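You operate a simulated robot arm through the tools that you are given. There is no shell and no other tool. Be economical: measure what you need, move in short steps, check, and stop when the job is done.

Carry out the task below with a simulated robot arm. There is one attempt and no reset: what you move stays moved.

TASK
Turn the green wrench dial to 30 NM.
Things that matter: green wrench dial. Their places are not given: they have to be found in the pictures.

It is judged by the outcome, as a careful person would: the job done as asked, and still so three seconds after it is handed in. It fails if anything else is knocked over, pushed out of place, dropped, spilled or broken.

THE ROBOT
A 6-joint arm with a two-finger parallel gripper, fixed in place. Base frame: the origin is at the foot of the arm, x ahead of it, y to its left, z up. Lengths are in mm, angles in degrees, forces in N, time in s.
Its first joint turns from -66.0 to 66.0 degrees. Payload 2.9 kg.
Tool frame: the origin (TCP) lies between the finger pads and is the grasp point; the fingertips stand 30 mm ahead of it; z points along the fingers, y is the line along which they close. The gripper opens to 110 mm. The fingers are 20 mm wide and 10 mm thick; the gripper's body (48 by 112 mm) begins 55 mm behind the TCP.
Orientation is told as [roll, pitch, yaw] about the base's x, y, z axes, in that order, counted from this pose: with the fingers straight down and closing along the base's y, the tool's x points along the base's -x, its y along +y and its z along -z.

THE INTERFACE
- The arm moves only by the tool play_rows. Its argument "plan" is a list of rows, each a list of 6 numbers: the shift along the tool's x, y, z in units of 50 mm (1.0 is 50 mm), then the turn, a rotation vector about the tool's x, y, z in units of 5 degrees (1.0 is 5 degrees). In form: [[tx, ty, tz, wx, wy, wz], ...]. A call has 1 to 8 rows; each row shifts and turns the commanded pose from where the row before left it, along the tool's axes as they then stand. "hand" is the finger opening in mm, from 0 to 110, set as the call begins (left out, the last holds). A call with a number of a shift or a turn outside -1 to 1 is refused whole. A row lasts 0.2 s, in which the tool goes at most 50 mm and 8.6 degrees; a call with a longer step from one row to the next is refused whole, and so is a gripper value outside its range. A pose out of reach is approached as far as the arm can. The call stops where the force on the tool passes 40 N (or 10 N more than at its start, if that is more) or the arm is blocked; 0.2 s more then pass. The fingers move at their own pace (about 108 mm/s each) and stop on an object; they squeeze with about 24 N. The grip force told is the motor's: it shows also when the fingers shut on nothing. Time passes only in rows, and 0.2 s behind the last, so rows that do not move let the fingers close. It gives the time, the measured TCP pose, the force on the tool (base axes), the opening and the grip force at its end, in the units of the frame above (readings bear some noise).
- Cameras (640 x 400 px; columns grow to the right, rows downward): "scene" is fixed at [103.7, 459.2, 1405.2]; the picture's right is [-0.44, -0.90, 0.00], its down [-0.33, 0.16, -0.93] and it looks along [0.83, -0.41, -0.37] (base axes); focal length 371 px, centre (320, 200). "wrist" rides on the gripper at [-36, 0, -57] in the tool frame; the picture's right is [0.00, -1.00, 0.00], its down [0.97, 0.00, -0.24] and it looks along [0.24, 0.00, 0.97] (tool axes); focal length 218 px, centre (320, 200).
- grab_frame(camera): a new picture of that camera. No time passes.
- measure_at(camera, pixels): for up to 12 pixels [column, row] of the newest picture of that camera ("zoom" is the newest enlarged one), the place [x, y, z] in the base frame of the surface seen there, good to about 3 mm. No time passes.
- enlarge(camera, box): a new picture of the part [left, top, right, bottom] of that camera's present view, enlarged. No time passes.
- job_done(): hands the job in; it is judged then, once.

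Work in short steps. Measure before you move; look again where a grasp or a placing could have gone wrong, and mend it. You have 60 turns and 26 pictures in all, the two below and enlarged ones among them. Open the gripper and draw the arm clear of the work before you hand the job in, unless the task says otherwise; then end with one line.

The tools are called after "Call:" as name(argument=value, ...) on one line, values as JSON. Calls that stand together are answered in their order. play_rows: Moves the arm, as the interface text tells. Its arguments: {"type":"object","properties":{"plan":{"type":"array"},"hand":{"type":"number"}},"required":["plan"]} The other tools are called the same way: grab_frame (camera) takes a picture; measure_at (camera, pixels) gives the place of the surface under pixels of a picture; enlarge (camera, box) takes an enlarged picture of a part of a camera's view; job_done () hands the job in.

At the start:

```text
time_s: 0.0
position: [440.2, 160.9, 1231.0]
tool_rot: [0.0, 0.0, 0.1]
ft_force: [0.3, 0.5, -0.4]
opening: 110.0
gripper_force: 0.1
```

scene: 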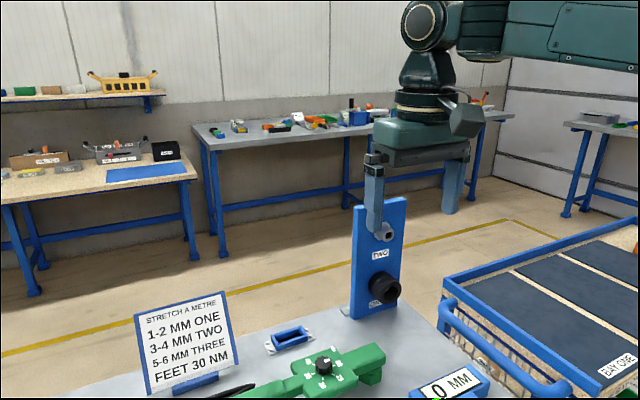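
wrist: 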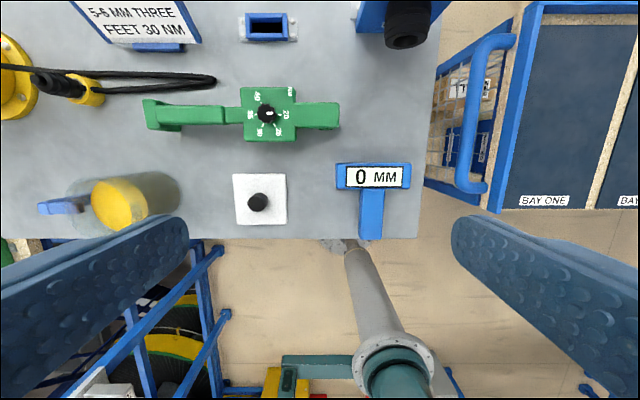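

The green wrench dial is near wrist pixel (267,114). I enlarge it to read the scale.

Call:
enlarge(camera="wrist", box=[227, 82, 307, 147])

Call:
enlarge(camera="scene", box=[280, 335, 390, 400])

Call:
measure_at(camera="wrist", pixels=[[267, 114], [250, 135], [290, 135], [250, 92], [289, 92], [325, 116], [180, 115], [220, 150], [258, 203], [257, 97], [286, 114], [278, 132]])

```text
6.15 times, centred on (267, 114) of wrist
```

zoom: 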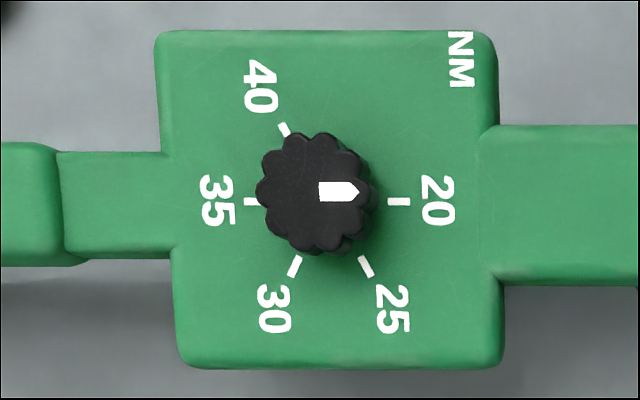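

```text
5.82 times, centred on (335, 368) of scene
```

zoom: 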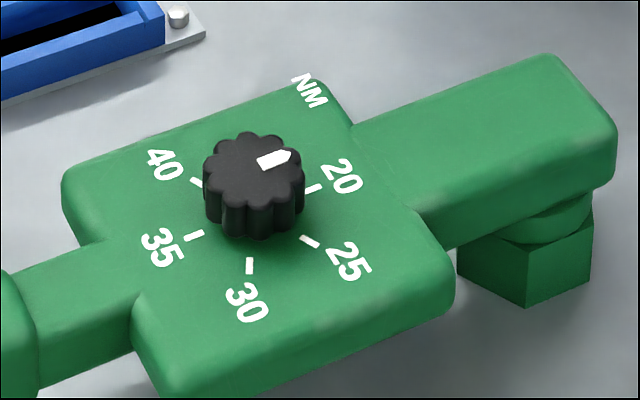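

```text
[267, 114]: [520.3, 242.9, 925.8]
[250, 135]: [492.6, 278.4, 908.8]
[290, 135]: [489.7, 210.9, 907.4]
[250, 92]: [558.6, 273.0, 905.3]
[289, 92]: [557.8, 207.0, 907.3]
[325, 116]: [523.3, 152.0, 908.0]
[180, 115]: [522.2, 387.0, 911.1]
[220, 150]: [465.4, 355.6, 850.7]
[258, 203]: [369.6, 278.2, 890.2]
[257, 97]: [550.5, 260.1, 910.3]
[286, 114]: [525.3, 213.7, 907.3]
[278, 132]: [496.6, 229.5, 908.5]
```

The pointer is at 20. 30 NM lies about 120° clockwise as seen from above, which is a positive turn about tool z. I move above the knob at about (526, 245), staying at z≈1020, to take a closer look.

Call:
play_rows(plan=[[-0.344, 0.338, 0.844, 0, 0, 0], [-0.344, 0.338, 0.844, 0, 0, 0], [-0.344, 0.338, 0.844, 0, 0, 0], [-0.344, 0.338, 0.844, 0, 0, 0], [-0.344, 0.338, 0.844, 0, 0, 0], [0, 0, 0, 0, 0, 0]], hand=60)

Call:
grab_frame(camera="wrist")

```text
time_s: 1.4
position: [527.1, 247.0, 1019.4]
tool_rot: [0.0, 0.0, -0.1]
ft_force: [0.2, 0.3, -0.3]
opening: 60.0
gripper_force: 0.1
```

```text
21 pictures are left
```

wrist: 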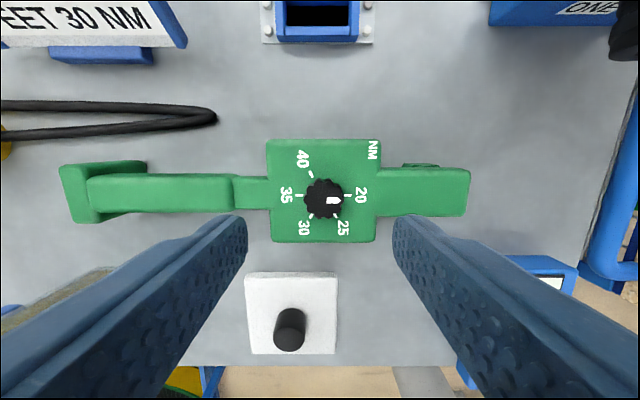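

The knob top is at pixel (324,199), which puts its axis at about (526, 244). I correct the small offset and pre-turn by -60°, so the 120° turn runs from -60 to +60.

Call:
play_rows(plan=[[0.02, -0.06, 0, 0, 0, -1], [0, 0, 0, 0, 0, -1], [0, 0, 0, 0, 0, -1], [0, 0, 0, 0, 0, -1], [0, 0, 0, 0, 0, -1], [0, 0, 0, 0, 0, -1], [0, 0, 0, 0, 0, -1], [0, 0, 0, 0, 0, -1]])

Call:
play_rows(plan=[[0, 0, 0, 0, 0, -1], [0, 0, 0, 0, 0, -1], [0, 0, 0, 0, 0, -1], [0, 0, 0, 0, 0, -1], [0, 0, 0, 0, 0, 0], [0, 0, 0.5, 0, 0, 0], [0, 0, 0, 0, 0, 0]])

Call:
grab_frame(camera="wrist")

```text
time_s: 3.2
position: [524.3, 242.6, 1019.7]
tool_rot: [0.0, 0.0, 40.1]
ft_force: [-0.2, -0.2, -0.5]
opening: 60.1
gripper_force: 0.1
```

```text
time_s: 4.8
position: [524.0, 241.6, 994.0]
tool_rot: [0.0, 0.0, 60.0]
ft_force: [0.1, -0.7, -0.5]
opening: 60.1
gripper_force: 0.1
```

```text
20 pictures are left
```

wrist: 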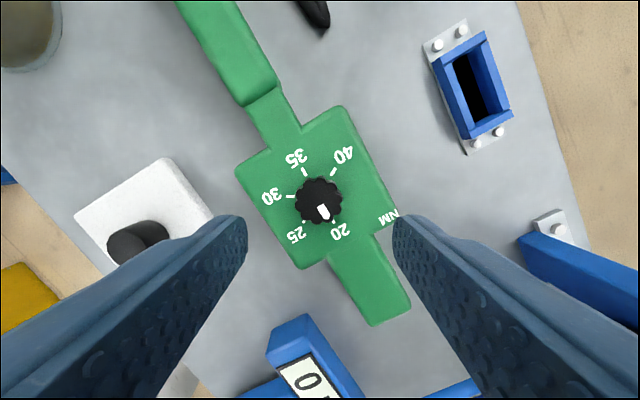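

The knob is at pixel (319,201), about 4 mm off along tool -x. I correct that and descend to TCP z≈941, then close.

Call:
play_rows(plan=[[-0.078, 0, 0.2, 0, 0, 0], [0, 0, 0.4, 0, 0, 0], [0, 0, 0.3, 0, 0, 0], [0, 0, 0.16, 0, 0, 0], [0, 0, 0, 0, 0, 0]])

Call:
enlarge(camera="scene", box=[260, 310, 404, 400])

Call:
grab_frame(camera="wrist")

```text
time_s: 6.0
position: [525.4, 245.2, 942.1]
tool_rot: [0.0, 0.1, 60.0]
ft_force: [-0.6, -0.3, 0.3]
opening: 59.9
gripper_force: 0.1
```

```text
4.44 times, centred on (332, 355) of scene
```

zoom: 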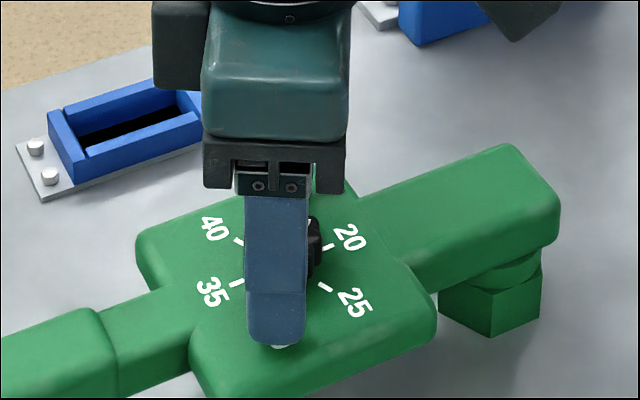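

```text
18 pictures are left
```

wrist: 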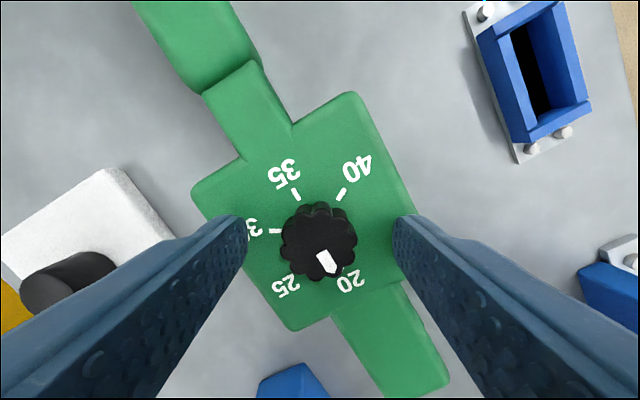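

The knob is centred between the fingers. I close on it.

Call:
play_rows(plan=[[-0.03, 0, 0, 0, 0, 0], [0, 0, 0, 0, 0, 0], [0, 0, 0, 0, 0, 0], [0, 0, 0, 0, 0, 0]], hand=0)

Call:
play_rows(plan=[[0, 0, 0, 0, 0, 1], [0, 0, 0, 0, 0, 1], [0, 0, 0, 0, 0, 1], [0, 0, 0, 0, 0, 1], [0, 0, 0, 0, 0, 0]])

Call:
grab_frame(camera="wrist")

```text
time_s: 7.0
position: [526.7, 246.9, 941.1]
tool_rot: [-0.1, 0.0, 60.0]
ft_force: [-0.9, -2.2, 0.1]
opening: 27.8
gripper_force: 24.1
```

```text
time_s: 8.2
position: [526.0, 247.0, 942.0]
tool_rot: [0.0, 0.0, 39.8]
ft_force: [-4.0, -3.7, 9.3]
opening: 27.7
gripper_force: 23.8
```

```text
17 pictures are left
```

wrist: 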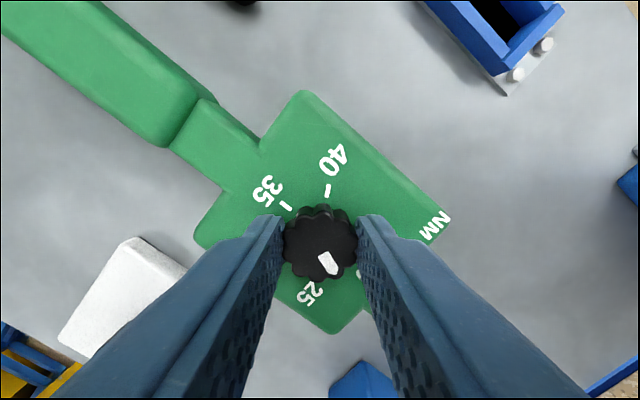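

The knob follows the gripper, with the pointer now between 20 and 25, and the forces are small. I continue the turn.

Call:
play_rows(plan=[[0, 0, 0, 0, 0, 1], [0, 0, 0, 0, 0, 1], [0, 0, 0, 0, 0, 1], [0, 0, 0, 0, 0, 1], [0, 0, 0, 0, 0, 1], [0, 0, 0, 0, 0, 1], [0, 0, 0, 0, 0, 1], [0, 0, 0, 0, 0, 1]])

Call:
play_rows(plan=[[0, 0, 0, 0, 0, 1], [0, 0, 0, 0, 0, 1], [0, 0, 0, 0, 0, 1], [0, 0, 0, 0, 0, 1], [0, 0, 0, 0, 0, 1], [0, 0, 0, 0, 0, 1], [0, 0, 0, 0, 0, 1], [0, 0, 0, 0, 0, 1]])

Call:
enlarge(camera="wrist", box=[240, 160, 400, 300])

```text
time_s: 10.0
position: [527.1, 246.7, 941.2]
tool_rot: [0.0, 0.0, -0.1]
ft_force: [0.7, -3.6, 4.1]
opening: 27.8
gripper_force: 23.7
```

```text
time_s: 11.8
position: [526.6, 246.8, 941.7]
tool_rot: [-0.1, 0.0, -40.1]
ft_force: [-2.8, -5.0, 9.5]
opening: 28.1
gripper_force: 24.1
```

```text
2.86 times, centred on (320, 230) of wrist
```

zoom: 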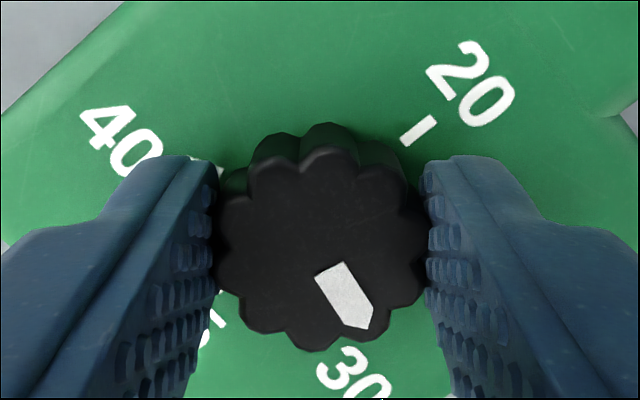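

It has turned 100° without slipping, so I turn the last 20° and check.

Call:
play_rows(plan=[[0, 0, 0, 0, 0, 1], [0, 0, 0, 0, 0, 1], [0, 0, 0, 0, 0, 1], [0, 0, 0, 0, 0, 1], [0, 0, 0, 0, 0, 0]])

Call:
play_rows(plan=[[0, 0, 0, 0, 0, 0], [0, 0, 0, 0, 0, 0]], hand=60)

Call:
play_rows(plan=[[0, 0, -0.5, 0, 0, 0], [0, 0, -0.5, 0, 0, 0], [0, 0, -0.5, 0, 0, 0], [0, 0, 0, 0, 0, 0]])

Call:
enlarge(camera="wrist", box=[256, 150, 384, 250])

```text
time_s: 13.0
position: [527.4, 247.1, 941.0]
tool_rot: [0.0, 0.0, -60.1]
ft_force: [-1.8, -3.8, 3.4]
opening: 28.0
gripper_force: 23.9
```

```text
time_s: 13.6
position: [526.5, 247.2, 941.0]
tool_rot: [-0.1, 0.0, -60.0]
ft_force: [-0.1, 0.2, -0.1]
opening: 60.0
gripper_force: 0.0
```

```text
time_s: 14.6
position: [527.1, 246.1, 1018.5]
tool_rot: [0.1, -0.1, -60.0]
ft_force: [0.1, -0.3, 0.0]
opening: 59.9
gripper_force: 0.0
```

```text
4.00 times, centred on (320, 200) of wrist
```

zoom: 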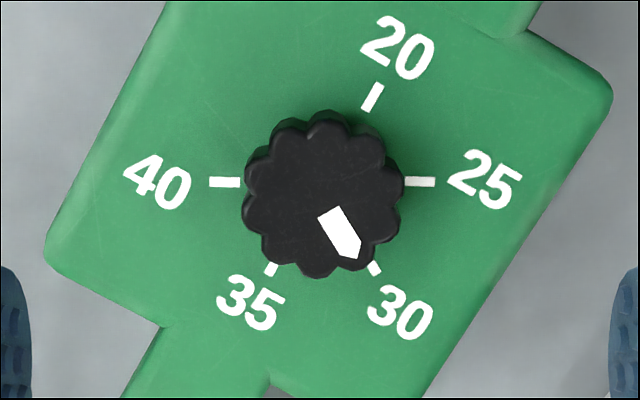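

The pointer's direction (about 59° in the zoom) matches the 30 tick's direction (about 59°). I raise the arm clear and take one overall look.

Call:
play_rows(plan=[[0, 0, -0.9, 0, 0, 0], [0, 0, -0.9, 0, 0, 0], [0, 0, -0.9, 0, 0, 0], [0, 0, -0.9, 0, 0, 0], [0, 0, 0, 0, 0, 0]], hand=110)

Call:
grab_frame(camera="scene")

Call:
enlarge(camera="scene", box=[280, 335, 390, 400])

```text
time_s: 15.8
position: [527.8, 245.9, 1199.0]
tool_rot: [0.0, 0.0, -59.9]
ft_force: [0.1, -0.1, -0.2]
opening: 110.2
gripper_force: 0.1
```

```text
14 pictures are left
```

scene: 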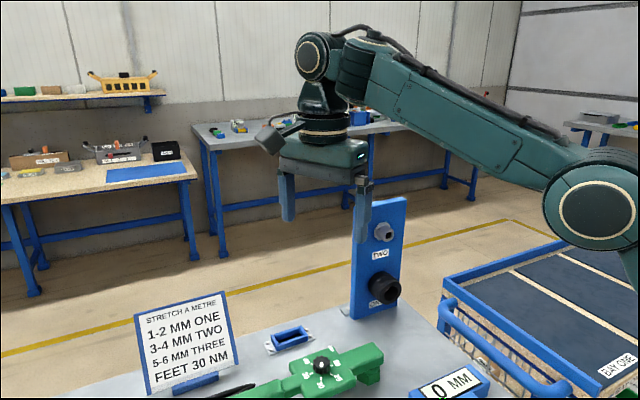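

```text
5.82 times, centred on (335, 368) of scene
```

zoom: 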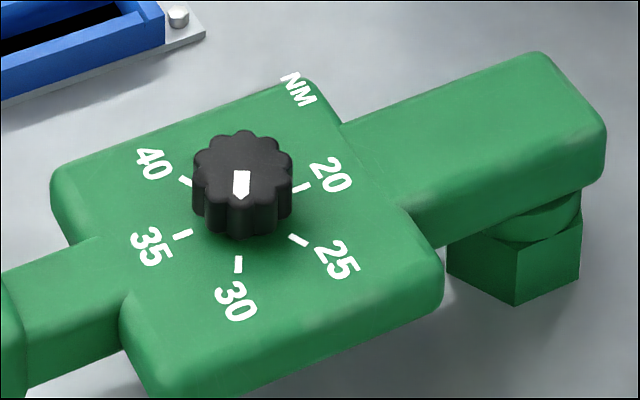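

The pointer is on 30 and the arm is clear. The wrench shifted only about 2 mm, and nothing else was disturbed, so I hand the job in.

Call:
job_done()

```text
The job is handed in.
```

The green wrench dial now points to 30 NM, with the gripper open and the arm clear; the wrench itself shifted about 2 mm while I gripped the dial.
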